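You operate a simulated robot arm through the tools that you are given. There is no shell and no other tool. Be economical: measure what you need, move in short steps, check, and stop when the job is done.

The job below is to be done with a simulated two-armed robot. You get a single attempt, and the scene is never put back.

## Task
Carry the green folding crate with both arms and set it on the deck of the blue trolley.

Only the result counts: the job must be done as asked and must still hold three seconds after the hand-in. Knocking over, shifting, dropping, spilling or breaking anything else fails it.

## Robot
Two 7-joint arms with two-finger parallel grippers on one trunk, on a base that drives. Base frame: it is fixed to the floor where the robot stands at the start and does not move with it; the origin is under the middle of the robot, x ahead of it, y to its left, z up; the surface under the hand at the start is at about z = 80. Lengths are in cm, angles in rad, forces in N, time in s.
The left shoulder is at the start at [11, 16.9, 143.6], the right one opposite. With the tool pointing down near the work surface each hand reaches from about 40 to 72 cm from the robot's upright axis, wherever it stands, measured 20 degrees to its own side. Places, roughly: deck of the blue trolley [100, -420, 60]; green folding crate (40x31x5 cm) [70, 10, 80]. Payload 1.57 kg a hand.
The tool frame of a hand sits at the grasp point between the pads (the TCP): z along the fingers, y along the line on which they close. The tips reach 3 cm beyond it. Largest opening 8 cm; finger width 1.7, thickness 1.2; the body of the gripper, 4 by 8.2 cm, starts 8 cm behind the TCP.
Orientation is told as [roll, pitch, yaw] about the base's x, y, z axes, in that order, counted from this pose: with the fingers straight down and closing along the base's y, the tool's x points along the base's -x, its y along +y and its z along -z.

## Interface
- The arms move only by the tool apply_moves. It takes "left_deltas", "right_deltas" or both (then of equal length, played together; a hand with none holds still); each is a list of rows, each a list of 7 numbers: the shift along the tool's x, y, z in units of 100 mm (1.0 is 100 mm), then the turn, a rotation vector about the tool's x, y, z in units of 180 degrees (1.0 is 180 degrees), then the closure, from 0 (fully open) to 1 (shut). In form: [[x, y, z, rx, ry, rz, gripper], ...]. A call has 1 to 20 rows; each row is the pose to reach, as a shift and turn from the pose commanded when the call began, along the tool's axes at that moment. A call with a number of a shift or a turn outside -1 to 1 is refused whole. A row lasts 0.2 s, in which the tool goes at most 5 cm and 0.15 rad; a call with a longer step from one row to the next is refused whole, and so is a gripper value outside its range. A pose out of reach is approached as far as the arm can. The call stops where the force on the tool passes 40 N (or 10 N more than at its start, if that is more) or the arm is blocked; 0.2 s more then pass. The fingers move at their own pace (about 7.2 cm/s each) and stop on an object; they squeeze with about 36 N. The grip force told is the motor's: it shows also when the fingers shut on nothing. Time passes only in rows, and 0.2 s behind the last, so rows that repeat a pose let the fingers close. The reply holds the time, the measured pose of the TCP, the force on the tool along the base axes, the opening and the grip force, in the units named above and with some noise, with the torque about the TCP (base axes, N m) and any sound that the robot's microphone picked up.
- Cameras (640 x 400 px; columns grow to the right, rows downward): "scene" is now at [15.51, 1.86, 162.25]; the picture's right is [0.24, -0.97, 0.00], its down [-0.71, -0.17, -0.68] and it looks along [0.66, 0.16, -0.73] (base axes); focal length 250 px, centre (320, 200). "left" rides on the left gripper at [7.2, 0.7, -12.2] in its tool frame; the picture's right is [-0.09, 1.00, 0.00], its down [-0.84, -0.08, -0.54] and it looks along [-0.54, -0.05, 0.84] (tool axes); focal length 238 px, centre (320, 200). "right" rides on the right gripper at [7.2, -0.7, -12.2] in its tool frame; the picture's right is [0.09, 1.00, 0.00], its down [-0.84, 0.08, -0.54] and it looks along [-0.54, 0.05, 0.84] (tool axes); focal length 238 px, centre (320, 200). There is no depth. A picture from a camera that has moved, and an enlarged one, comes with that camera's place and axes in the base frame and with its lens.
- camera(camera): a new picture of that camera. No time passes.
- lift_body(by): slides the trunk up (or, below 0, down) by that many cm; the arms and the scene camera ride with it, the base frame stays. It gives what a move gives, with no picture.
- drive_base(legs): drives the robot by 1 to 6 legs, each [ahead, left, turn to the left] in cm, cm and rad, along the robot's own axes; the way and the turn of a leg run together, so that a leg with both is an arc; at most 150 cm and 3.142 rad a leg. The arms and the cameras ride along, it lands a little off, and it stops where it bumps. It gives what a move gives.
- pan_tilt(pan, tilt): turns the head with the scene camera to pan (to the left, within 1.501 rad either way) and tilt (down, from -0.506 to 1.204), counted from straight ahead of the robot. It gives what a move gives.
- close_up(camera, box): a new picture of the part [left, top, right, bottom] of that camera's present view, enlarged. No time passes.
- close_job(): hands the job in; it is judged then, once.

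Go step by step. Nothing tells you exact positions but the pictures and the camera data: compare them with the known pose of the tool, close in by small moves and look again before you grip or let go. The budget is 120 turns and 100 pictures, counting those below and the enlarged ones. Unless the task says otherwise, let go and move clear before handing in, and close with one line.

The tools are called after ">>>" as name(argument=value, ...) on one line, values as JSON. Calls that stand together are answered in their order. apply_moves: Moves the arms, as the interface text tells. Its arguments: {"type":"object","properties":{"left_deltas":{"type":"array","items":{"type":"array","items":{"type":"number"}}},"right_deltas":{"type":"array","items":{"type":"array","items":{"type":"number"}}}},"required":[]} The other tools are called the same way: lift_body (by) slides the trunk up or down; drive_base (legs) drives the base; pan_tilt (pan, tilt) turns the head that bears the scene camera; camera (camera) takes a picture; close_up (camera, box) takes an enlarged picture of a part of a camera's view; close_job () hands the job in.

At the start:

```text
t: 0.0
left_tcp_pos: [60.75, 37.23, 113.27]
left_orientation: [0.0, 0.002, 0.0]
left_ft_force: [0.2, 0.4, -0.4]
left_ft_torque: [-0.01, -0.05, -0.01]
left_width: 7.99
left_finger_force: 0.0
right_tcp_pos: [68.58, -18.69, 113.35]
right_orientation: [0.001, 0.0, 0.0]
right_ft_force: [-0.8, 1.0, -0.6]
right_ft_torque: [-0.01, 0.01, -0.01]
right_width: 7.99
right_finger_force: 0.0
trunk travel left (down, up): [-75.0, 14.0]
robot x, y, heading: [0.12, -0.46, 0.001]
head pan, tilt: [0.237, 0.819]
```

scene: 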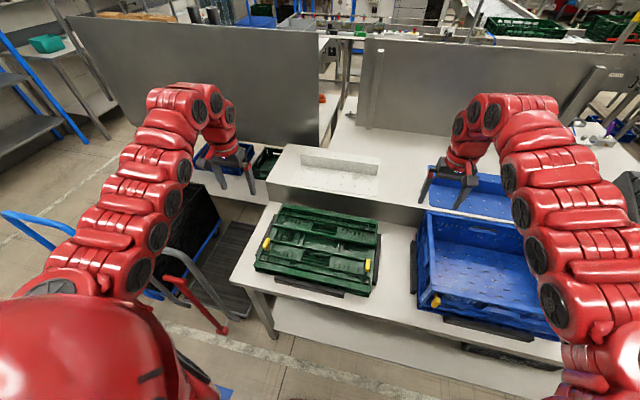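
right: 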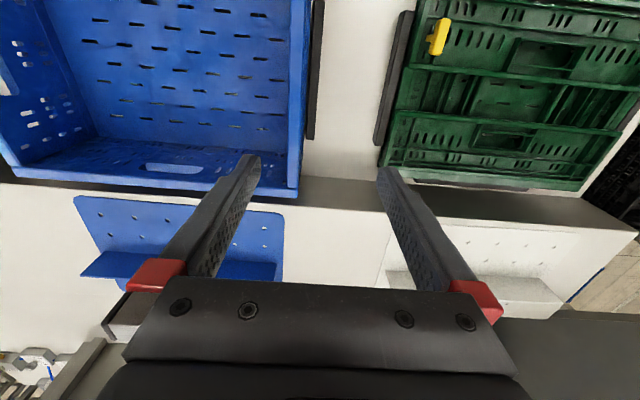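
left: 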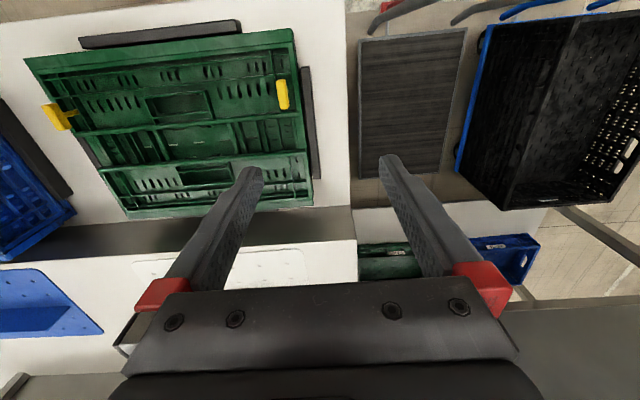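

I see the folded green crate on the near table, centred around [63, 13], with the blue crate to its right. I'll look closer at its ends for something to grip.

>>> close_up(camera="scene", box=[230, 180, 400, 310])

>>> close_up(camera="left", box=[0, 0, 350, 230])

>>> close_up(camera="right", box=[360, 0, 640, 200])

```text
3.08 times, centred on (315, 245) of scene
camera zoom: at [15.51, 1.86, 162.25], right [0.24, -0.97, 0.0], down [-0.71, -0.17, -0.68], along [0.66, 0.16, -0.73], focal length 771 px, centre (335, 62)
```

zoom: 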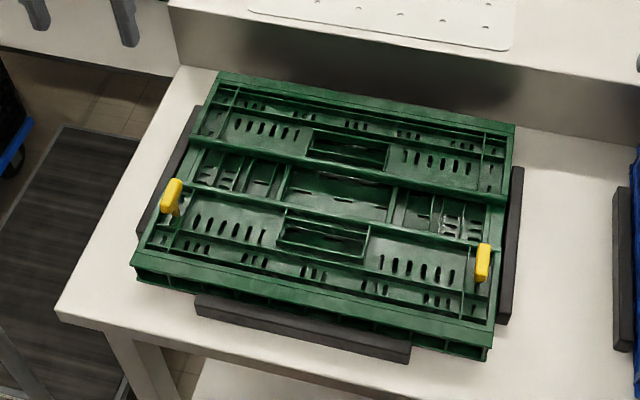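

```text
1.74 times, centred on (175, 115) of left
camera zoom: at [53.47, 37.74, 125.5], right [0.09, 1.0, 0.0], down [0.84, -0.08, 0.54], along [0.54, -0.05, -0.84], focal length 414 px, centre (572, 348)
```

zoom: 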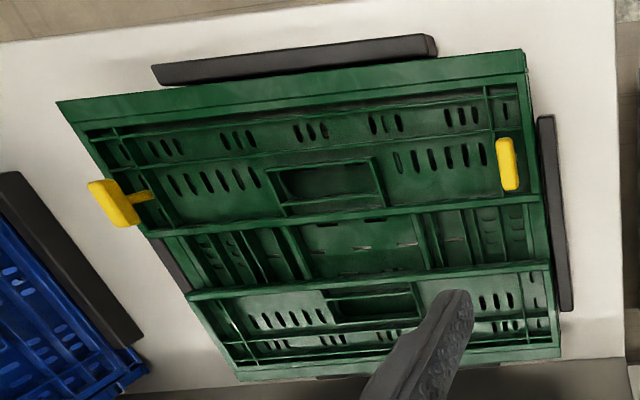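

```text
2.00 times, centred on (500, 100) of right
camera zoom: at [61.43, -19.38, 125.52], right [-0.09, 1.0, 0.0], down [0.84, 0.08, 0.54], along [0.54, 0.05, -0.84], focal length 477 px, centre (-40, 400)
```

zoom: 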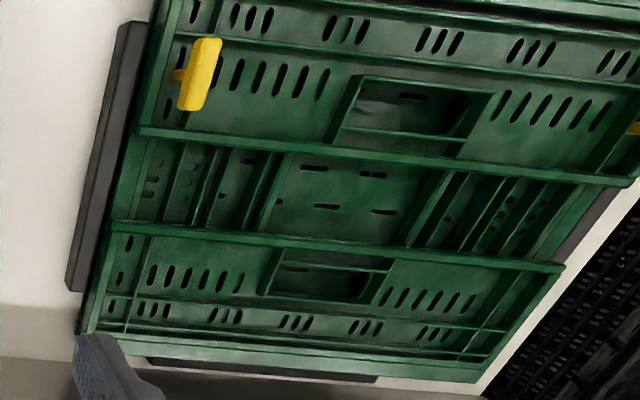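

The crate sits in a shallow nest of black bars, with the blue crate close on its right. I'll tilt the left hand's camera for a low view from the front, to judge rim height and bar height.

>>> apply_moves(left_deltas=[[0.15, 0.0, 0.14, 0, -0.04, 0, 0], [0.3, 0.0, 0.28, 0, -0.08, 0, 0], [0.45, 0.0, 0.42, 0, -0.12, 0, 0], [0.6, 0.0, 0.56, 0, -0.16, 0, 0], [0.75, 0.0, 0.7, 0, -0.2, 0, 0], [0.9, 0.0, 0.84, 0, -0.22, 0, 0], [1.0, 0, 0.98, 0, -0.22, 0, 0]])

>>> camera(camera="left")

```text
t: 1.6
left_tcp_pos: [51.86, 38.57, 102.86]
left_orientation: [-0.008, -0.688, 0.005]
left_ft_force: [-0.9, 0.6, 0.1]
left_ft_torque: [-0.07, -0.06, -0.04]
left_width: 8.0
left_finger_force: 0.0
left hand out of reach, approached as far as the arm can: row 1, 2, 3, 4, 5, 6, 7
right_tcp_pos: [68.24, -18.3, 113.63]
right_orientation: [-0.004, -0.001, 0.002]
right_ft_force: [0.1, 0.9, -0.4]
right_ft_torque: [-0.09, -0.05, 0.03]
right_width: 7.98
right_finger_force: 0.0
trunk travel left (down, up): [-75.0, 14.0]
robot x, y, heading: [0.15, 0.32, 0.004]
head pan, tilt: [0.237, 0.819]
```

```text
93 pictures are left
camera left: at [38.56, 39.28, 107.62], right [0.07, 1.0, 0.05], down [0.3, -0.07, 0.95], along [0.95, -0.05, -0.31], focal length 238 px, centre (320, 200)
```

left: 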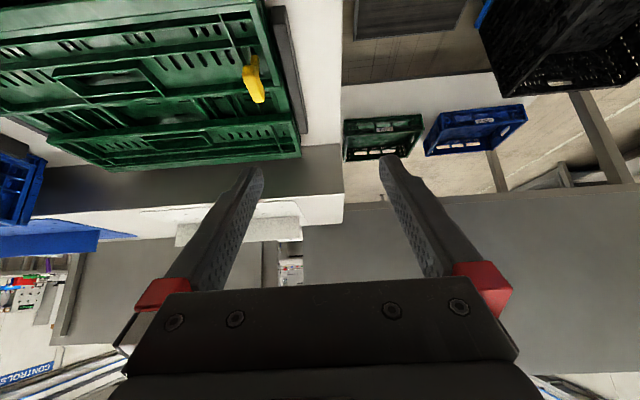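

The image is upside down (down = +z). I'll zoom in on the left end.

>>> close_up(camera="left", box=[160, 0, 340, 180])

>>> close_up(camera="scene", box=[340, 220, 440, 310])

```text
2.22 times, centred on (250, 90) of left
camera zoom: at [38.56, 39.28, 107.62], right [0.07, 1.0, 0.05], down [0.3, -0.07, 0.95], along [0.95, -0.05, -0.31], focal length 530 px, centre (476, 444)
```

zoom: 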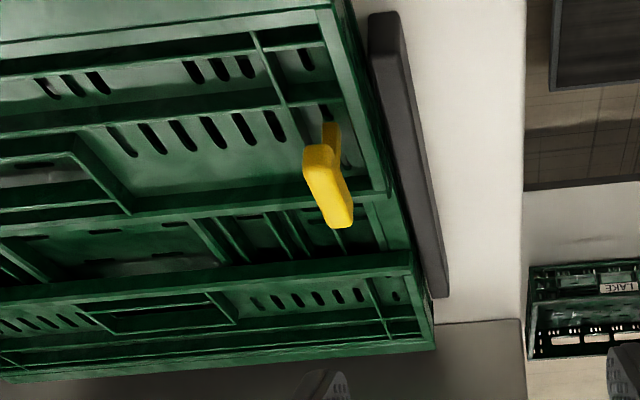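

```text
4.44 times, centred on (390, 265) of scene
camera zoom: at [15.07, 2.45, 162.3], right [0.24, -0.97, 0.0], down [-0.71, -0.18, -0.68], along [0.67, 0.16, -0.73], focal length 1114 px, centre (9, -89)
```

zoom: 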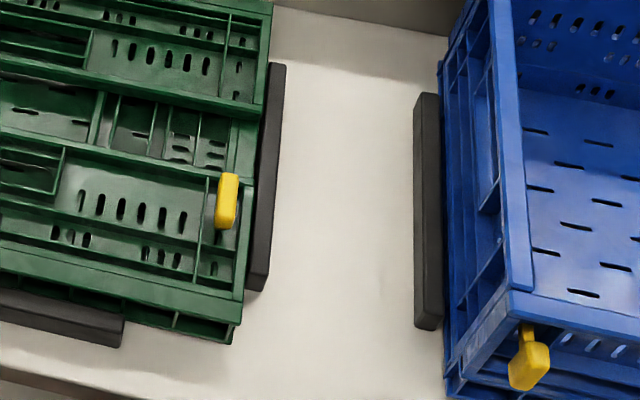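

The end rims are about 1 cm thick with recesses inside, so a vertical pinch on each end rim looks feasible. Before shifting the base sideways, I'll check the floor to the left and ahead.

>>> pan_tilt(pan=0.9, tilt=1.0)

>>> camera(camera="scene")

>>> pan_tilt(pan=-1.3, tilt=0.5)

>>> camera(camera="scene")

```text
t: 2.6
left_tcp_pos: [52.47, 38.08, 102.84]
left_orientation: [0.0, -0.682, -0.009]
left_ft_force: [0.3, 0.8, -0.3]
left_ft_torque: [-0.02, -0.02, -0.01]
left_width: 7.99
left_finger_force: 0.1
right_tcp_pos: [68.6, -18.74, 113.27]
right_orientation: [0.0, 0.0, -0.001]
right_ft_force: [-0.1, 0.2, 1.1]
right_ft_torque: [0.03, 0.01, 0.03]
right_width: 8.02
right_finger_force: 0.1
trunk travel left (down, up): [-75.0, 14.0]
robot x, y, heading: [0.12, 0.08, -0.003]
head pan, tilt: [0.901, 1.0]
```

```text
90 pictures are left
camera scene: at [12.04, 5.51, 160.9], right [0.78, -0.62, 0.0], down [-0.52, -0.66, -0.54], along [0.34, 0.42, -0.84], focal length 250 px, centre (320, 200)
```

scene: 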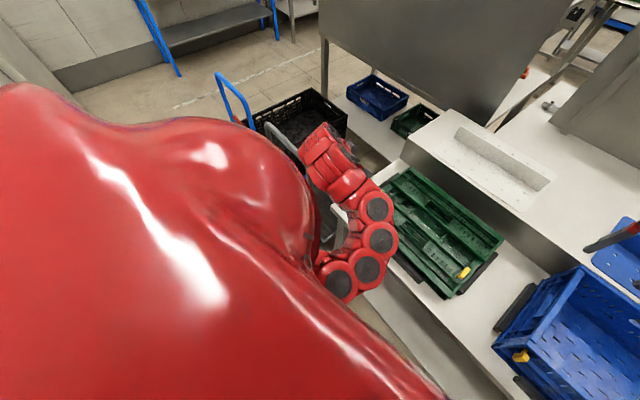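

```text
t: 4.7
left_tcp_pos: [52.5, 38.01, 102.67]
left_orientation: [-0.001, -0.685, -0.012]
left_ft_force: [-0.4, 0.3, -0.1]
left_ft_torque: [-0.01, 0.0, 0.01]
left_width: 8.0
left_finger_force: 0.0
right_tcp_pos: [68.57, -18.83, 113.19]
right_orientation: [0.0, -0.001, 0.0]
right_ft_force: [-0.4, 0.4, 0.4]
right_ft_torque: [-0.01, -0.03, 0.0]
right_width: 7.97
right_finger_force: 0.1
trunk travel left (down, up): [-75.0, 14.0]
robot x, y, heading: [-0.02, 0.25, 0.001]
head pan, tilt: [-1.3, 0.499]
```

```text
89 pictures are left
camera scene: at [10.2, -8.78, 165.0], right [-0.96, -0.27, 0.0], down [-0.13, 0.46, -0.88], along [0.23, -0.85, -0.48], focal length 250 px, centre (320, 200)
```

scene: 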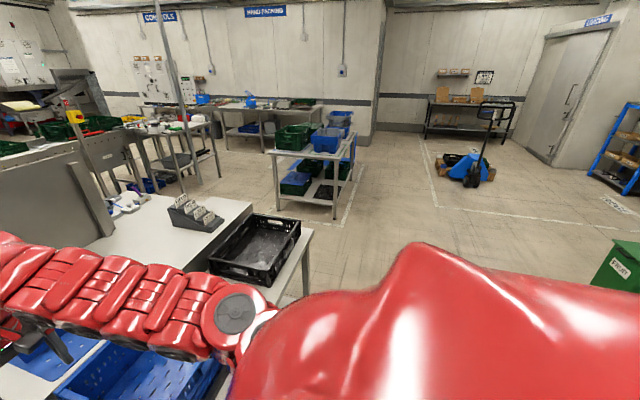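

>>> close_up(camera="scene", box=[220, 80, 420, 230])

>>> pan_tilt(pan=-1.5, tilt=1.1)

>>> camera(camera="scene")

```text
2.67 times, centred on (320, 155) of scene
camera zoom: at [10.2, -8.78, 165.0], right [-0.96, -0.27, 0.0], down [-0.13, 0.46, -0.88], along [0.23, -0.85, -0.48], focal length 668 px, centre (320, 320)
```

zoom: 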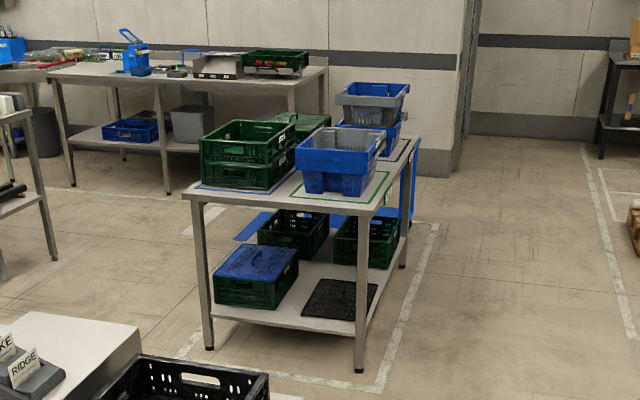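

```text
t: 5.7
left_tcp_pos: [52.57, 37.99, 102.88]
left_orientation: [0.0, -0.682, -0.013]
left_ft_force: [-0.1, 0.4, 0.9]
left_ft_torque: [0.0, 0.0, 0.01]
left_width: 8.0
left_finger_force: 0.1
right_tcp_pos: [68.55, -18.77, 113.32]
right_orientation: [-0.001, 0.0, -0.001]
right_ft_force: [-0.2, 0.4, -0.4]
right_ft_torque: [-0.02, -0.02, -0.01]
right_width: 8.0
right_finger_force: 0.1
trunk travel left (down, up): [-75.0, 14.0]
robot x, y, heading: [0.12, 0.13, -0.003]
head pan, tilt: [-1.499, 1.1]
```

```text
87 pictures are left
camera scene: at [8.21, -6.32, 160.24], right [-1.0, -0.07, 0.0], down [-0.06, 0.89, -0.45], along [0.03, -0.45, -0.89], focal length 250 px, centre (320, 200)
```

scene: 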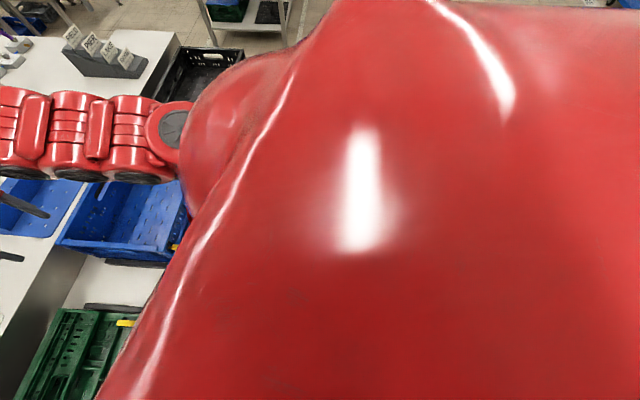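

The trolley must be behind the two-tier table at about y −260…−378, so the route is to back off, slide right and come in facing +x. First I'll point the left hand down again, shift the base slightly toward the crate, and look.

>>> apply_moves(left_deltas=[[-0.1, 0, -0.03, 0, 0.04, 0, 0], [-0.25, 0, -0.06, 0, 0.08, 0, 0], [-0.4, 0, -0.1, 0, 0.12, 0, 0], [-0.5, 0, -0.15, 0, 0.16, 0, 0], [-0.63, 0, -0.2, 0, 0.2, 0, 0], [-0.7, 0, -0.2, 0, 0.22, 0, 0]])

>>> drive_base(legs=[[4, 6, 0.0], [0, 0, 0.1]])

>>> pan_tilt(pan=0.0, tilt=0.9)

>>> camera(camera="scene")

>>> camera(camera="left")

>>> camera(camera="right")

```text
t: 7.1
left_tcp_pos: [55.13, 37.68, 98.09]
left_orientation: [0.019, -0.153, 0.002]
left_ft_force: [-0.8, 0.6, -0.6]
left_ft_torque: [-0.01, 0.0, -0.01]
left_width: 7.99
left_finger_force: 0.1
left hand out of reach, approached as far as the arm can: row 1, 2, 3, 4, 5, 6
right_tcp_pos: [68.66, -18.77, 113.36]
right_orientation: [-0.002, 0.0, -0.001]
right_ft_force: [-0.3, -0.1, -0.1]
right_ft_torque: [0.01, -0.02, -0.02]
right_width: 8.0
right_finger_force: 0.0
trunk travel left (down, up): [-75.0, 14.0]
robot x, y, heading: [0.02, 0.12, 0.0]
head pan, tilt: [-1.499, 1.1]
```

```text
t: 8.7
left_tcp_pos: [54.93, 48.94, 98.23]
left_orientation: [0.02, -0.154, 0.101]
left_ft_force: [1.0, -1.0, -0.4]
left_ft_torque: [0.01, 0.0, -0.01]
left_width: 8.0
left_finger_force: 0.0
right_tcp_pos: [74.13, -5.91, 113.22]
right_orientation: [0.0, 0.0, 0.103]
right_ft_force: [0.8, 0.7, 0.2]
right_ft_torque: [0.0, 0.0, -0.01]
right_width: 8.01
right_finger_force: 0.1
trunk travel left (down, up): [-75.0, 14.0]
robot x, y, heading: [3.91, 6.02, 0.104]
head pan, tilt: [-1.499, 1.1]
```

```text
t: 10.3
left_tcp_pos: [54.95, 49.02, 98.05]
left_orientation: [0.019, -0.153, 0.1]
left_ft_force: [-0.5, 0.7, 0.6]
left_ft_torque: [-0.03, 0.0, -0.02]
left_width: 8.0
left_finger_force: 0.0
right_tcp_pos: [74.25, -5.75, 113.28]
right_orientation: [0.001, 0.001, 0.101]
right_ft_force: [-0.3, -1.6, -0.6]
right_ft_torque: [0.03, -0.02, 0.0]
right_width: 8.0
right_finger_force: 0.1
trunk travel left (down, up): [-75.0, 14.0]
robot x, y, heading: [4.14, 5.97, 0.101]
head pan, tilt: [0.0, 0.901]
```

```text
86 pictures are left
camera scene: at [19.23, 7.51, 161.61], right [0.1, -0.99, 0.0], down [-0.78, -0.08, -0.62], along [0.62, 0.06, -0.78], focal length 250 px, centre (320, 200)
```

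scene: 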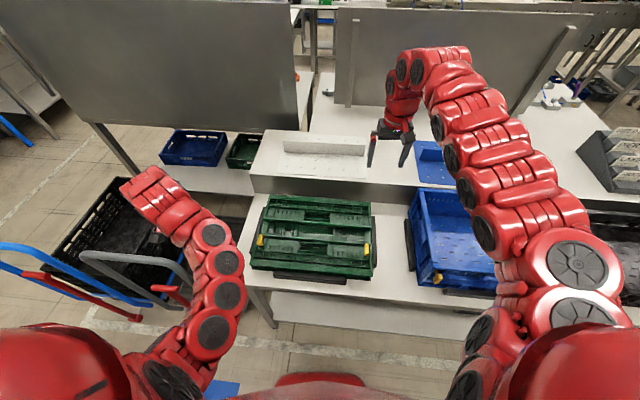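

```text
85 pictures are left
camera left: at [45.93, 48.53, 109.11], right [-0.01, 1.0, 0.03], down [0.75, -0.01, 0.66], along [0.66, 0.03, -0.75], focal length 238 px, centre (320, 200)
```

left: 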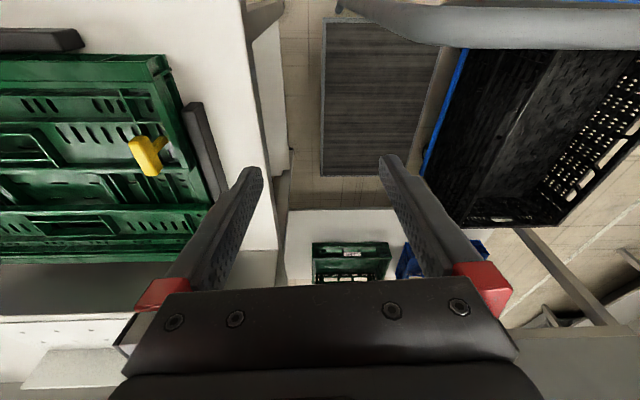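

```text
84 pictures are left
camera right: at [67.08, -7.12, 125.52], right [-0.19, 0.98, 0.0], down [0.83, 0.16, 0.54], along [0.53, 0.1, -0.84], focal length 238 px, centre (320, 200)
```

right: 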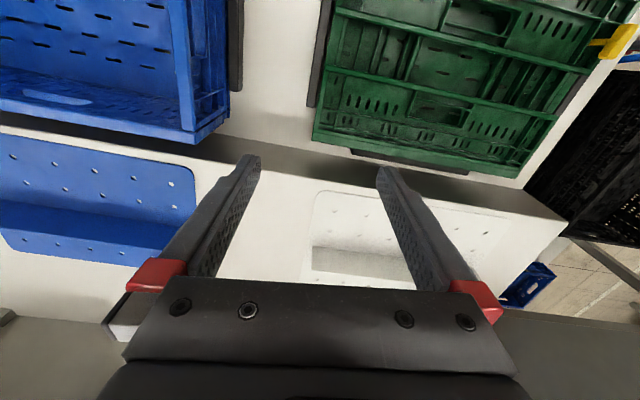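

Fresh estimate: the crate spans x 50–81 and y −6.5 to 33.3, with no yaw. I'm moving the hands above the middle of each end rim.

>>> apply_moves(left_deltas=[[-0.15, -0.2, -0.15, 0, 0.012, 0.008, 0], [-0.3, -0.4, -0.3, 0.001, 0.024, 0.016, 0], [-0.45, -0.6, -0.45, 0.003, 0.036, 0.024, 0], [-0.6, -0.8, -0.6, 0.006, 0.049, 0.032, 0], [-0.72, -0.96, -0.7, 0.006, 0.049, 0.032, 0]], right_deltas=[[0.16, 0, 0.2, 0, 0, 0.008, 0], [0.32, 0.01, 0.4, 0, 0, 0.016, 0], [0.48, 0.02, 0.6, 0, 0, 0.024, 0], [0.64, 0.03, 0.8, 0, 0, 0.032, 0], [0.82, 0.03, 0.99, 0, 0, 0.032, 0]])

```text
t: 11.5
left_tcp_pos: [61.86, 44.52, 99.47]
left_orientation: [0.005, 0.004, 0.005]
left_ft_force: [0.5, 0.5, -0.1]
left_ft_torque: [-0.04, 0.0, -0.02]
left_width: 7.99
left_finger_force: 0.0
left hand out of reach, approached as far as the arm can: row 1, 2, 3, 4, 5
right_tcp_pos: [69.97, -6.1, 107.86]
right_orientation: [0.0, 0.0, 0.031]
right_ft_force: [0.0, 0.7, -0.3]
right_ft_torque: [-0.01, 0.0, 0.05]
right_width: 8.01
right_finger_force: 0.1
right hand out of reach, approached as far as the arm can: row 3, 4, 5
trunk travel left (down, up): [-75.0, 14.0]
robot x, y, heading: [4.17, 5.87, 0.103]
head pan, tilt: [0.0, 0.901]
```

Both hands stopped short of the commands. I'll move again toward the targets and see whether it was lag or a true reach limit.

>>> apply_moves(left_deltas=[[-0.05, -0.2, 0, 0, 0, 0, 0], [-0.1, -0.4, 0, 0, 0, 0, 0], [-0.2, -0.6, 0, 0, 0, 0, 0], [-0.3, -0.7, 0, 0, 0, 0, 0], [-0.3, -0.7, 0, 0, 0, 0, 0], [-0.3, -0.7, 0, 0, 0, 0, 0]], right_deltas=[[0.1, 0, 0.1, 0, 0, 0.002, 0], [0.2, 0, 0.2, 0, 0, 0.004, 0], [0.3, 0, 0.3, 0, 0, 0.006, 0], [0.35, 0, 0.35, 0, 0, 0.01, 0], [0.35, 0, 0.35, 0, 0, 0.01, 0], [0.35, 0, 0.35, 0, 0, 0.01, 0]])

```text
t: 12.9
left_tcp_pos: [64.88, 37.64, 99.45]
left_orientation: [0.009, 0.003, 0.001]
left_ft_force: [0.2, 0.4, 0.2]
left_ft_torque: [0.0, 0.02, -0.01]
left_width: 7.98
left_finger_force: 0.1
left hand out of reach, approached as far as the arm can: row 2
right_tcp_pos: [69.97, -6.36, 106.43]
right_orientation: [0.0, 0.001, -0.008]
right_ft_force: [0.0, 0.6, 0.0]
right_ft_torque: [0.02, 0.0, -0.01]
right_width: 8.01
right_finger_force: 0.0
right hand out of reach, approached as far as the arm can: row 1, 2, 3, 4, 5, 6
trunk travel left (down, up): [-75.0, 14.0]
robot x, y, heading: [3.96, 6.2, 0.102]
head pan, tilt: [0.0, 0.901]
```

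The left hand follows, but the right is stuck at some limit. I'll test by moving the right hand straight down only.

>>> apply_moves(right_deltas=[[0, 0, 0.1, 0, 0, 0, 0], [0, 0, 0.2, 0, 0, 0, 0], [0, 0, 0.3, 0, 0, 0, 0], [0, 0, 0.4, 0, 0, 0, 0], [0, 0, 0.4, 0, 0, 0, 0]], left_deltas=[[0, -0.1, 0, 0, 0, 0, 0], [0, -0.2, 0, 0, 0, 0, 0], [0, -0.3, 0, 0, 0, 0, 0], [-0.05, -0.44, 0, 0, 0, 0, 0], [-0.08, -0.44, 0, 0, 0, 0, 0]])

```text
t: 14.1
left_tcp_pos: [65.47, 33.24, 99.72]
left_orientation: [0.008, 0.003, 0.004]
left_ft_force: [-0.5, 0.0, 0.2]
left_ft_torque: [0.0, -0.01, -0.02]
left_width: 8.01
left_finger_force: 0.0
right_tcp_pos: [69.93, -6.55, 102.42]
right_orientation: [0.0, 0.0, -0.03]
right_ft_force: [0.1, -0.8, 0.9]
right_ft_torque: [0.0, 0.0, -0.01]
right_width: 7.99
right_finger_force: 0.0
trunk travel left (down, up): [-75.0, 14.0]
robot x, y, heading: [3.94, 5.84, 0.104]
head pan, tilt: [0.0, 0.901]
```

>>> apply_moves(right_deltas=[[0.1, 0.02, 0, 0, 0, -0.005, 0], [0.2, 0.03, 0, 0, 0, -0.01, 0], [0.3, 0.03, 0, 0, 0, -0.01, 0], [0.4, 0.03, 0, 0, 0, -0.01, 0], [0.42, 0.03, 0.05, 0, 0, -0.01, 0]])

>>> camera(camera="right")

>>> camera(camera="left")

```text
t: 15.3
left_tcp_pos: [65.48, 33.15, 99.63]
left_orientation: [0.005, 0.003, 0.005]
left_ft_force: [0.2, -1.1, 0.6]
left_ft_torque: [0.02, 0.0, -0.01]
left_width: 7.99
left_finger_force: 0.0
right_tcp_pos: [69.69, -5.96, 101.49]
right_orientation: [0.001, -0.001, 0.0]
right_ft_force: [-0.3, -0.1, -0.3]
right_ft_torque: [0.02, 0.0, 0.0]
right_width: 8.04
right_finger_force: 0.1
right hand out of reach, approached as far as the arm can: row 1, 2, 3, 4, 5
trunk travel left (down, up): [-75.0, 14.0]
robot x, y, heading: [3.74, 5.89, 0.102]
head pan, tilt: [0.0, 0.901]
```

```text
83 pictures are left
camera right: at [62.5, -6.5, 113.68], right [-0.09, 1.0, 0.0], down [0.84, 0.08, 0.54], along [0.54, 0.05, -0.84], focal length 238 px, centre (320, 200)
```

right: 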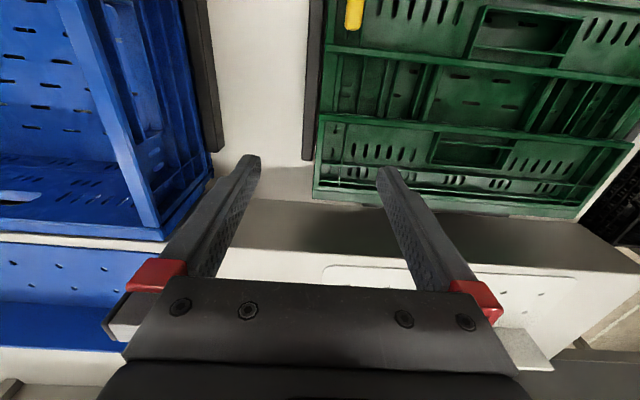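

```text
82 pictures are left
camera left: at [58.32, 33.76, 111.88], right [0.09, 1.0, 0.01], down [0.84, -0.08, 0.54], along [0.54, -0.04, -0.84], focal length 238 px, centre (320, 200)
```

left: 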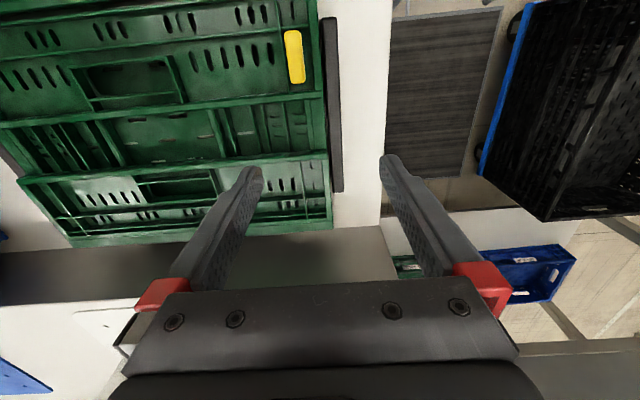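

Measured: left end at y≈33.8, right end at y≈−5.8, crate middle at x≈65.3. The right arm seems limited by folding, so I'll lower first and then retract.

>>> apply_moves(right_deltas=[[0, 0, 0.2, 0, 0, 0, 0], [0, 0, 0.4, 0, 0, 0, 0], [0, 0, 0.6, 0, 0, 0, 0], [0, 0, 0.8, 0, 0, 0, 0], [0.1, 0, 0.9, 0, 0, 0, 0], [0.2, 0, 0.95, 0, 0, 0, 0], [0.3, 0, 0.95, 0, 0, 0, 0], [0.42, 0, 0.95, 0, 0, 0, 0], [0.42, 0, 0.95, 0, 0, 0, 0]], left_deltas=[[0, 0, 0.2, 0, 0, 0, 0], [0, 0, 0.4, 0, 0, 0, 0], [0, 0, 0.6, 0, 0, 0, 0], [0, 0, 0.75, 0, 0, 0, 0], [0, 0, 0.75, 0, 0, 0, 0], [0, 0, 0.75, 0, 0, 0, 0], [0, 0, 0.75, 0, 0, 0, 0], [0, 0, 0.75, 0, 0, 0, 0], [0, 0, 0.75, 0, 0, 0, 0]])

>>> camera(camera="right")

>>> camera(camera="left")

```text
t: 17.3
left_tcp_pos: [65.55, 33.16, 92.28]
left_orientation: [0.009, 0.003, 0.004]
left_ft_force: [-1.2, 0.2, -0.1]
left_ft_torque: [0.03, -0.01, -0.01]
left_width: 7.99
left_finger_force: 0.0
right_tcp_pos: [65.34, -5.78, 91.78]
right_orientation: [0.001, 0.001, 0.0]
right_ft_force: [0.3, 0.0, 0.0]
right_ft_torque: [-0.01, -0.04, 0.0]
right_width: 7.98
right_finger_force: 0.1
trunk travel left (down, up): [-75.0, 14.0]
robot x, y, heading: [4.24, 5.68, 0.099]
head pan, tilt: [0.0, 0.901]
```

```text
81 pictures are left
camera right: at [58.17, -6.31, 103.97], right [-0.09, 1.0, 0.0], down [0.84, 0.08, 0.54], along [0.54, 0.05, -0.84], focal length 238 px, centre (320, 200)
```

right: 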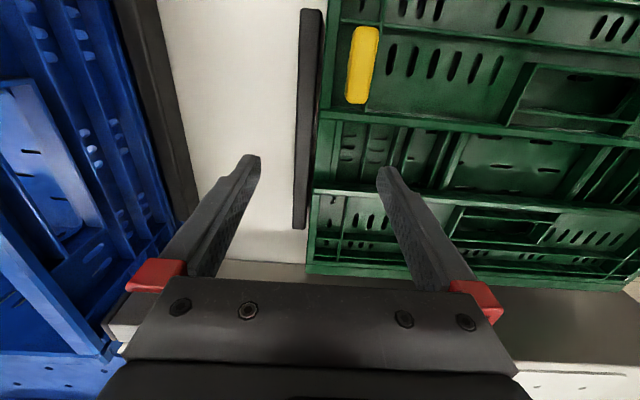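

```text
80 pictures are left
camera left: at [58.37, 33.74, 104.52], right [0.09, 1.0, 0.01], down [0.84, -0.08, 0.54], along [0.54, -0.04, -0.84], focal length 238 px, centre (320, 200)
```

left: 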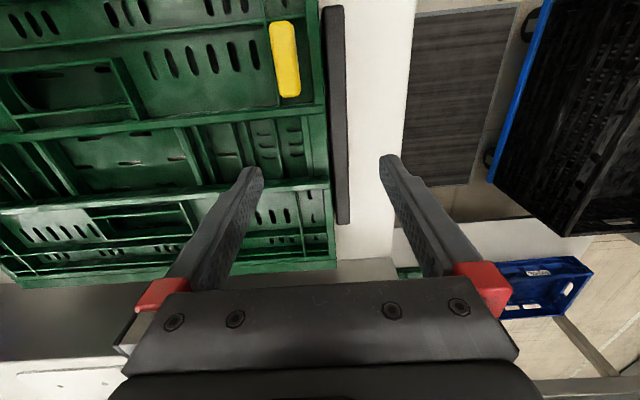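

>>> close_up(camera="right", box=[280, 80, 460, 220])

>>> close_up(camera="left", box=[200, 80, 380, 220])

```text
2.86 times, centred on (370, 150) of right
camera zoom: at [58.17, -6.31, 103.97], right [-0.09, 1.0, 0.0], down [0.84, 0.08, 0.54], along [0.54, 0.05, -0.84], focal length 681 px, centre (177, 343)
```

zoom: 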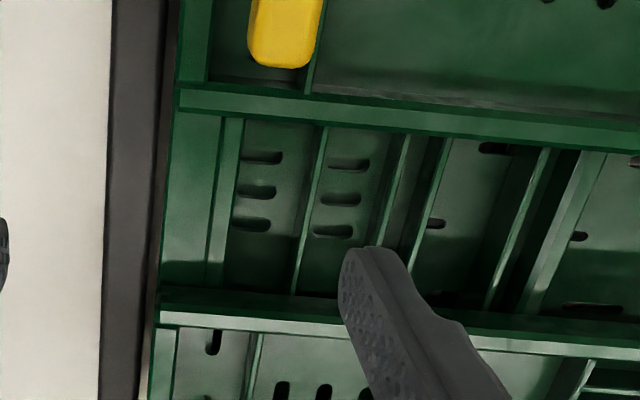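

```text
2.86 times, centred on (290, 150) of left
camera zoom: at [58.37, 33.74, 104.52], right [0.09, 1.0, 0.01], down [0.84, -0.08, 0.54], along [0.54, -0.04, -0.84], focal length 681 px, centre (406, 343)
```

zoom: 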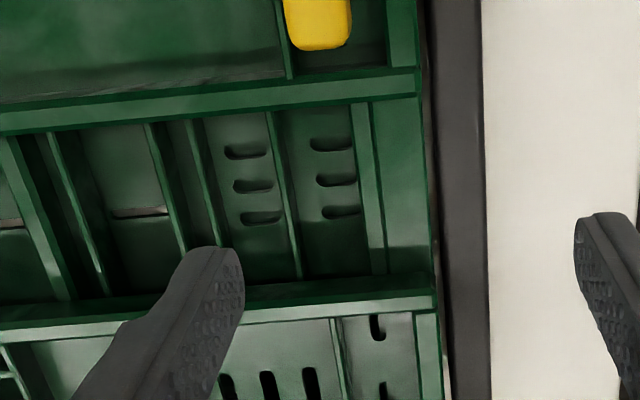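

At mid-length each end has a ~2.3 cm rim plus rib, then a ~2 cm pocket. I'll part-close the fingers to ~3.4 cm, centre on the rims (left y≈32.85, right y≈−4.7, x≈66.2) and look again.

>>> apply_moves(right_deltas=[[-0.04, 0.05, 0.0, 0, 0, 0, 0.575], [-0.08, 0.11, 0.1, 0, 0, 0, 0.575], [-0.08, 0.11, 0.2, 0, 0, 0, 0.575], [-0.08, 0.11, 0.25, 0, 0, 0, 0.575], [-0.08, 0.11, 0.25, 0, 0, 0, 0.575]], left_deltas=[[-0.04, -0.01, 0.0, 0, 0, 0, 0.575], [-0.07, -0.03, 0.1, 0.002, 0, 0, 0.575], [-0.07, -0.03, 0.2, 0.003, 0, 0, 0.575], [-0.07, -0.03, 0.3, 0.003, 0, 0, 0.575], [-0.07, -0.03, 0.3, 0.003, 0, 0, 0.575]])

>>> close_up(camera="right", box=[240, 100, 440, 225])

>>> close_up(camera="left", box=[220, 100, 420, 225])

```text
t: 18.5
left_tcp_pos: [66.25, 32.98, 89.34]
left_orientation: [-0.003, 0.002, 0.001]
left_ft_force: [0.1, -0.3, 0.1]
left_ft_torque: [-0.01, 0.02, -0.04]
left_width: 3.41
left_finger_force: 0.1
right_tcp_pos: [66.32, -4.58, 89.5]
right_orientation: [0.0, -0.001, 0.001]
right_ft_force: [0.1, -0.6, -0.3]
right_ft_torque: [0.02, -0.03, 0.01]
right_width: 3.4
right_finger_force: 0.0
trunk travel left (down, up): [-75.0, 14.0]
robot x, y, heading: [3.75, 6.15, 0.098]
head pan, tilt: [0.0, 0.901]
```

```text
3.20 times, centred on (340, 162) of right
camera zoom: at [59.07, -5.23, 101.58], right [-0.09, 1.0, 0.0], down [0.84, 0.08, 0.54], along [0.54, 0.05, -0.84], focal length 763 px, centre (256, 320)
```

zoom: 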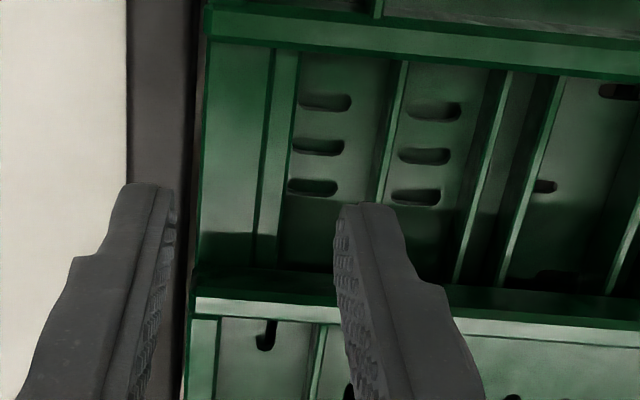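

```text
3.20 times, centred on (320, 162) of left
camera zoom: at [59.04, 33.65, 101.5], right [0.09, 1.0, 0.0], down [0.84, -0.07, 0.54], along [0.54, -0.05, -0.84], focal length 763 px, centre (320, 320)
```

zoom: 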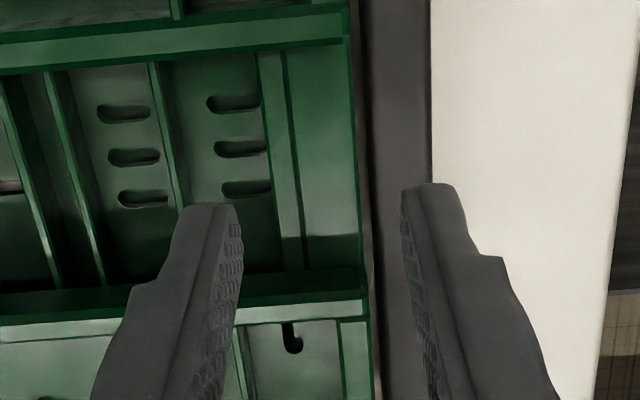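

Nearly centred; the right hand needs 0.25 cm outward. Then I'll descend in small steps while watching the force.

>>> apply_moves(right_deltas=[[0, -0.025, 0.0, 0, 0, 0, 0.575], [0, -0.025, 0.05, 0, 0, 0, 0.575], [0, -0.025, 0.1, 0, 0, 0, 0.575], [0, -0.025, 0.15, 0, 0, 0, 0.575], [0, -0.025, 0.2, 0, 0, 0, 0.575]], left_deltas=[[0, -0.01, 0.0, 0, 0, 0, 0.575], [0, -0.01, 0.05, 0, 0, 0, 0.575], [0, -0.01, 0.1, 0, 0, 0, 0.575], [0, -0.01, 0.15, 0, 0, 0, 0.575], [0, -0.01, 0.19, 0, 0, 0, 0.575]])

>>> close_up(camera="right", box=[240, 100, 440, 225])

>>> close_up(camera="left", box=[220, 100, 420, 225])

```text
t: 19.7
left_tcp_pos: [66.33, 32.79, 87.41]
left_orientation: [-0.001, 0.005, 0.003]
left_ft_force: [-1.3, -0.8, -0.2]
left_ft_torque: [0.02, -0.04, 0.0]
left_width: 3.4
left_finger_force: 0.1
right_tcp_pos: [66.17, -4.93, 87.39]
right_orientation: [0.001, -0.001, 0.0]
right_ft_force: [-0.2, 0.1, -0.2]
right_ft_torque: [0.03, -0.02, 0.01]
right_width: 3.39
right_finger_force: 0.1
trunk travel left (down, up): [-75.0, 14.0]
robot x, y, heading: [3.76, 5.72, 0.1]
head pan, tilt: [0.0, 0.901]
```

```text
3.20 times, centred on (340, 162) of right
camera zoom: at [58.95, -5.51, 99.58], right [-0.09, 1.0, 0.0], down [0.84, 0.08, 0.54], along [0.54, 0.05, -0.84], focal length 763 px, centre (256, 320)
```

zoom: 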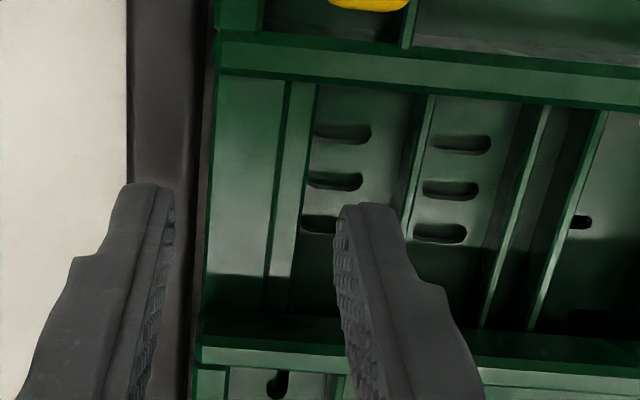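

```text
3.20 times, centred on (320, 162) of left
camera zoom: at [59.1, 33.58, 99.57], right [0.09, 1.0, 0.0], down [0.84, -0.07, 0.54], along [0.54, -0.05, -0.84], focal length 763 px, centre (320, 320)
```

zoom: 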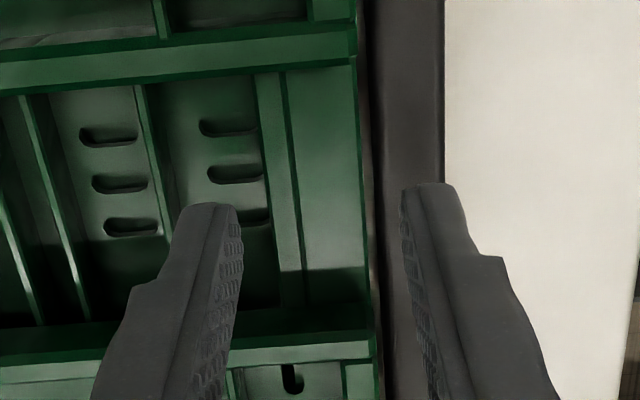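

No contact yet with the tips at z≈84.4. I'll go down further in 3 mm steps.

>>> apply_moves(right_deltas=[[0, 0, 0.03, 0, 0, 0, 0.575], [0, 0, 0.06, 0, 0, 0, 0.575], [0, 0, 0.09, 0, 0, 0, 0.575], [0, 0, 0.12, 0, 0, 0, 0.575]], left_deltas=[[0, 0, 0.03, 0, 0, 0, 0.575], [0, 0, 0.06, 0, 0, 0, 0.575], [0, 0, 0.09, 0, 0, 0, 0.575], [0, 0, 0.12, 0, 0, 0, 0.575]])

>>> close_up(camera="right", box=[240, 100, 440, 225])

>>> close_up(camera="left", box=[220, 100, 420, 225])

```text
t: 20.7
left_tcp_pos: [66.22, 32.91, 86.26]
left_orientation: [-0.002, 0.002, 0.003]
left_ft_force: [-0.7, 0.5, 3.0]
left_ft_torque: [-0.06, -0.03, 0.04]
left_width: 3.41
left_finger_force: 0.0
right_tcp_pos: [66.13, -4.8, 86.24]
right_orientation: [0.001, -0.002, 0.001]
right_ft_force: [0.4, 0.5, 3.4]
right_ft_torque: [0.08, 0.03, -0.08]
right_width: 3.39
right_finger_force: 0.1
trunk travel left (down, up): [-75.0, 14.0]
robot x, y, heading: [3.91, 5.83, 0.102]
head pan, tilt: [0.0, 0.901]
```

```text
3.20 times, centred on (340, 162) of right
camera zoom: at [58.92, -5.46, 98.39], right [-0.09, 1.0, 0.0], down [0.84, 0.08, 0.54], along [0.54, 0.05, -0.84], focal length 763 px, centre (256, 320)
```

zoom: 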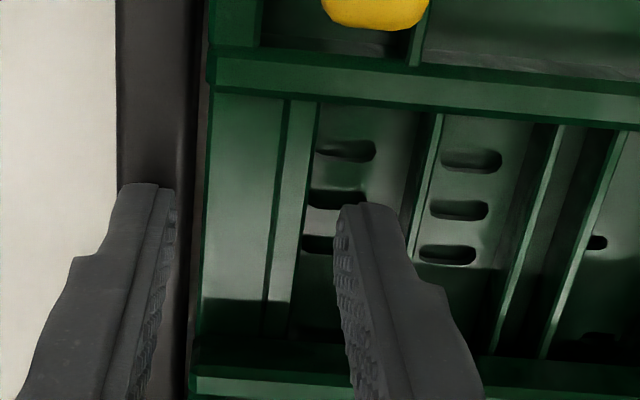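

```text
3.20 times, centred on (320, 162) of left
camera zoom: at [58.95, 33.6, 98.38], right [0.09, 1.0, 0.0], down [0.84, -0.07, 0.54], along [0.54, -0.05, -0.84], focal length 763 px, centre (320, 320)
```

zoom: 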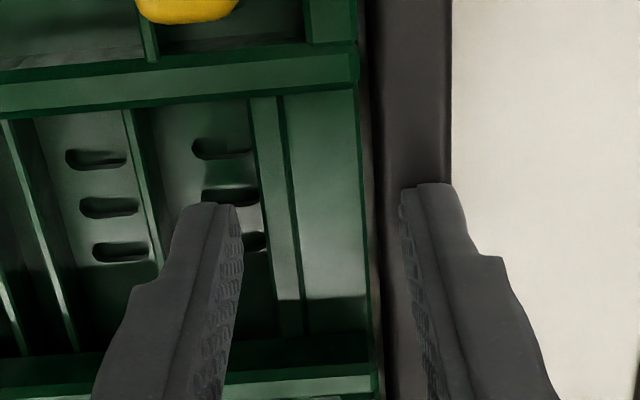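

Light contact: the torque says the inner fingertips rest on the pocket floor at z≈83.2. I'll back up 1 mm and close the grips.

>>> apply_moves(right_deltas=[[0, 0, -0.01, 0, 0, 0, 0.575], [0, 0, -0.01, 0, 0, 0, 0.7], [0, 0, -0.01, 0, 0, 0, 0.8], [0, 0, -0.01, 0, 0, 0, 1], [0, 0, -0.01, 0, 0, 0, 1], [0, 0, -0.01, 0, 0, 0, 1]], left_deltas=[[0, 0, -0.01, 0, 0, 0, 0.575], [0, 0, -0.01, 0, 0, 0, 0.7], [0, 0, -0.01, 0, 0, 0, 0.8], [0, 0, -0.01, 0, 0, 0, 1], [0, 0, -0.01, 0, 0, 0, 1], [0, 0, -0.01, 0, 0, 0, 1]])

>>> close_up(camera="right", box=[240, 100, 440, 225])

>>> close_up(camera="left", box=[220, 100, 420, 225])

```text
t: 22.1
left_tcp_pos: [66.23, 32.92, 86.27]
left_orientation: [-0.002, 0.003, 0.003]
left_ft_force: [-0.3, 0.1, 0.6]
left_ft_torque: [0.03, 0.01, -0.02]
left_width: 0.01
left_finger_force: 21.7
right_tcp_pos: [66.26, -4.73, 86.24]
right_orientation: [0.001, 0.001, 0.001]
right_ft_force: [0.1, 0.5, -0.3]
right_ft_torque: [-0.02, 0.0, 0.0]
right_width: 0.0
right_finger_force: 21.5
trunk travel left (down, up): [-75.0, 14.0]
robot x, y, heading: [3.99, 5.85, 0.1]
head pan, tilt: [0.0, 0.901]
```

```text
3.20 times, centred on (340, 162) of right
camera zoom: at [59.02, -5.48, 98.42], right [-0.09, 1.0, 0.0], down [0.84, 0.08, 0.54], along [0.54, 0.05, -0.84], focal length 763 px, centre (256, 320)
```

zoom: 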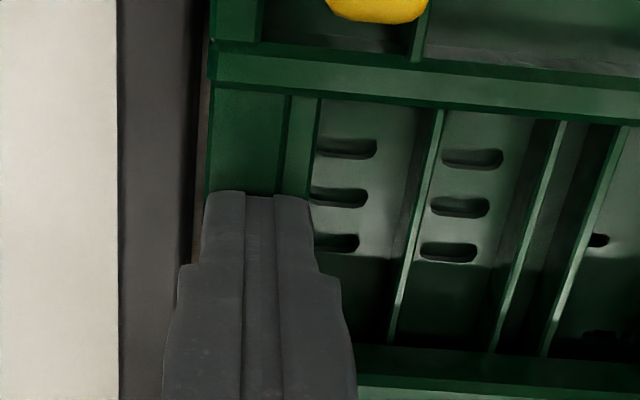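

```text
3.20 times, centred on (320, 162) of left
camera zoom: at [59.02, 33.58, 98.45], right [0.09, 1.0, 0.0], down [0.84, -0.07, 0.54], along [0.54, -0.05, -0.84], focal length 763 px, centre (320, 320)
```

zoom: 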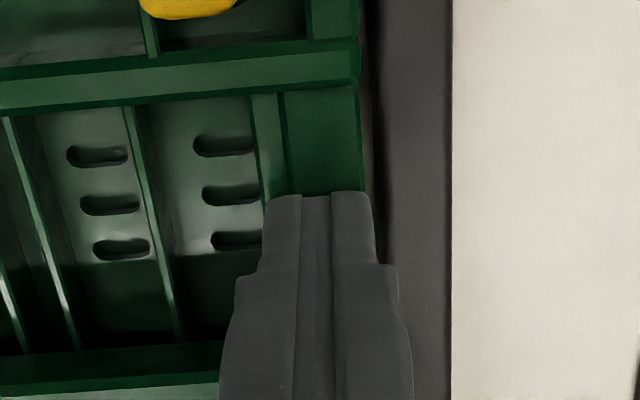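

The fingers passed over the rim: here the rim is level with the pocket floor, so there is nothing to pinch. The long ridges at x≈62.5 and 69 look higher, so I'll probe the ridge (right hand) and the end lip at x≈75 (left hand) with shut fingers.

>>> apply_moves(right_deltas=[[0, 0, -0.15, 0, 0, 0, 1], [0, 0, -0.32, 0, 0, 0, 1], [0.2, 0, -0.32, 0, 0, 0, 1], [0.38, 0, -0.32, 0, 0, 0, 1], [0.38, 0, -0.26, 0, 0, 0, 1], [0.38, 0, -0.22, 0, 0, 0, 1], [0.38, 0, -0.18, 0, 0, 0, 1], [0.38, 0, -0.16, 0, 0, 0, 1]], left_deltas=[[0, 0, -0.15, 0, 0, 0, 1], [0, 0, -0.32, 0, 0, 0, 1], [-0.4, 0, -0.32, 0, 0, 0, 1], [-0.8, 0.03, -0.32, 0, 0, 0, 1], [-0.88, 0.05, -0.26, 0, 0, 0, 1], [-0.88, 0.05, -0.22, 0, 0, 0, 1], [-0.88, 0.05, -0.18, 0, 0, 0, 1], [-0.88, 0.05, -0.16, 0, 0, 0, 1]])

>>> camera(camera="right")

>>> camera(camera="left")

```text
t: 23.9
left_tcp_pos: [72.15, 32.84, 89.4]
left_orientation: [-0.001, 0.002, 0.004]
left_ft_force: [0.7, 0.3, -0.3]
left_ft_torque: [0.01, 0.04, 0.01]
left_width: 0.02
left_finger_force: 21.2
left hand out of reach, approached as far as the arm can: row 4, 5, 6, 7, 8
right_tcp_pos: [62.44, -4.88, 87.89]
right_orientation: [0.0, 0.0, 0.001]
right_ft_force: [-0.4, 0.4, 0.0]
right_ft_torque: [0.03, -0.02, -0.02]
right_width: 0.0
right_finger_force: 21.5
trunk travel left (down, up): [-75.0, 14.0]
robot x, y, heading: [3.72, 6.05, 0.103]
head pan, tilt: [0.0, 0.901]
```

```text
69 pictures are left
camera right: at [55.2, -5.53, 100.12], right [-0.09, 1.0, 0.0], down [0.84, 0.08, 0.54], along [0.54, 0.05, -0.84], focal length 238 px, centre (320, 200)
```

right: 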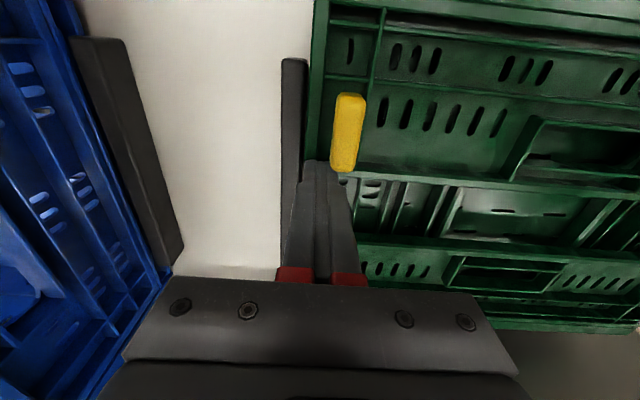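

```text
68 pictures are left
camera left: at [64.93, 33.66, 101.65], right [0.09, 1.0, 0.0], down [0.84, -0.07, 0.54], along [0.54, -0.05, -0.84], focal length 238 px, centre (320, 200)
```

left: 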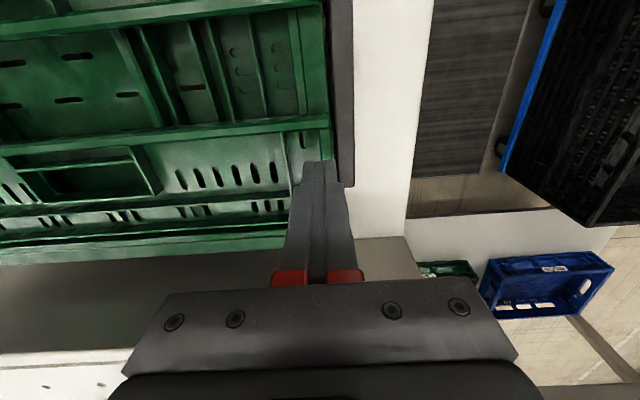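

No contact on the ridge at tip z≈84.9. I'll lower the right hand further in 2 mm steps.

>>> apply_moves(right_deltas=[[0, 0, 0.02, 0, 0, 0, 1], [0, 0, 0.04, 0, 0, 0, 1], [0, 0, 0.06, 0, 0, 0, 1]])

>>> close_up(camera="right", box=[240, 80, 440, 220])

```text
t: 24.7
left_tcp_pos: [71.82, 33.0, 89.82]
left_orientation: [-0.002, -0.001, 0.002]
left_ft_force: [0.0, 0.6, 0.5]
left_ft_torque: [0.02, -0.03, 0.0]
left_width: 0.0
left_finger_force: 21.4
right_tcp_pos: [62.47, -4.91, 87.89]
right_orientation: [0.001, -0.013, -0.001]
right_ft_force: [-4.9, -1.7, 17.5]
right_ft_torque: [0.02, 0.29, -0.1]
right_width: 0.0
right_finger_force: 21.5
trunk travel left (down, up): [-75.0, 14.0]
robot x, y, heading: [4.24, 6.01, 0.098]
head pan, tilt: [0.0, 0.901]
stopped in row 3 (right hand): the force on the tool passed its limit at 42 N (the readings are from after the stop); the commanded pose is now the measured one
```

```text
2.86 times, centred on (340, 150) of right
camera zoom: at [55.04, -5.52, 99.99], right [-0.09, 1.0, 0.0], down [0.83, 0.08, 0.55], along [0.55, 0.05, -0.83], focal length 681 px, centre (263, 343)
```

zoom: 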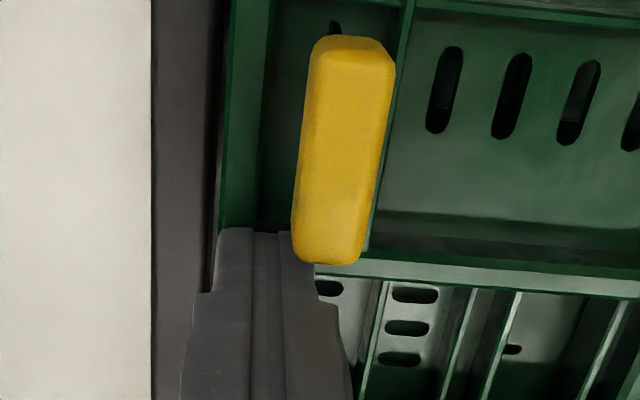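

The ridge tops are at z≈84.9 and the band is ~1.7 cm lower, so the ridges can be pinched along x. I'll raise, turn both hands 90°, and aim left at the rear ridge (69, 30.5) and right at the front ridge (62.5, −0.4); that diagonal passes through the crate's middle.

>>> apply_moves(right_deltas=[[0, 0, -0.15, 0, 0, 0, 1], [0, 0, -0.3, 0, 0, 0, 1], [0, 0.1, -0.41, 0, 0, 0.04, 0.8], [0, 0.2, -0.41, 0, 0, 0.08, 0.6], [0, 0.3, -0.41, 0, 0, 0.12, 0.5], [0, 0.4, -0.41, 0, 0, 0.16, 0.5], [0, 0.45, -0.41, 0, 0, 0.2, 0.5], [0, 0.45, -0.41, 0, 0, 0.24, 0.5], [0, 0.45, -0.41, 0, 0, 0.28, 0.5], [0, 0.45, -0.41, 0, 0, 0.32, 0.5], [0, 0.45, -0.41, 0, 0, 0.36, 0.5], [0, 0.45, -0.41, 0, 0, 0.4, 0.5], [0, 0.45, -0.41, 0, 0, 0.44, 0.5], [0, 0.45, -0.41, 0, 0, 0.48, 0.5], [0, 0.45, -0.41, 0, 0, 0.5, 0.5]], left_deltas=[[0.1, 0, -0.1, 0, 0, 0, 1], [0.2, 0, -0.2, 0, 0, 0, 1], [0.3, -0.1, -0.25, 0, 0, -0.04, 0.8], [0.3, -0.2, -0.25, 0, 0, -0.08, 0.6], [0.3, -0.25, -0.25, 0, 0, -0.12, 0.5], [0.3, -0.25, -0.25, 0, 0, -0.16, 0.5], [0.3, -0.25, -0.25, 0, 0, -0.2, 0.5], [0.3, -0.25, -0.25, 0, 0, -0.24, 0.5], [0.3, -0.25, -0.25, 0, 0, -0.28, 0.5], [0.3, -0.25, -0.25, 0, 0, -0.32, 0.5], [0.3, -0.25, -0.25, 0, 0, -0.36, 0.5], [0.3, -0.25, -0.25, 0, 0, -0.4, 0.5], [0.3, -0.25, -0.25, 0, 0, -0.44, 0.5], [0.3, -0.25, -0.25, 0, 0, -0.48, 0.5], [0.3, -0.25, -0.25, 0, 0, -0.5, 0.5]])

```text
t: 27.9
left_tcp_pos: [69.2, 30.41, 91.95]
left_orientation: [0.001, 0.003, 1.576]
left_ft_force: [-0.1, 0.2, 0.9]
left_ft_torque: [-0.02, 0.06, 0.01]
left_width: 4.01
left_finger_force: 0.0
right_tcp_pos: [62.68, -0.37, 91.55]
right_orientation: [0.006, 0.0, -1.575]
right_ft_force: [0.3, 1.0, 0.2]
right_ft_torque: [0.0, -0.03, -0.01]
right_width: 4.04
right_finger_force: 0.0
trunk travel left (down, up): [-75.0, 14.0]
robot x, y, heading: [4.34, 5.96, 0.103]
head pan, tilt: [0.0, 0.901]
```

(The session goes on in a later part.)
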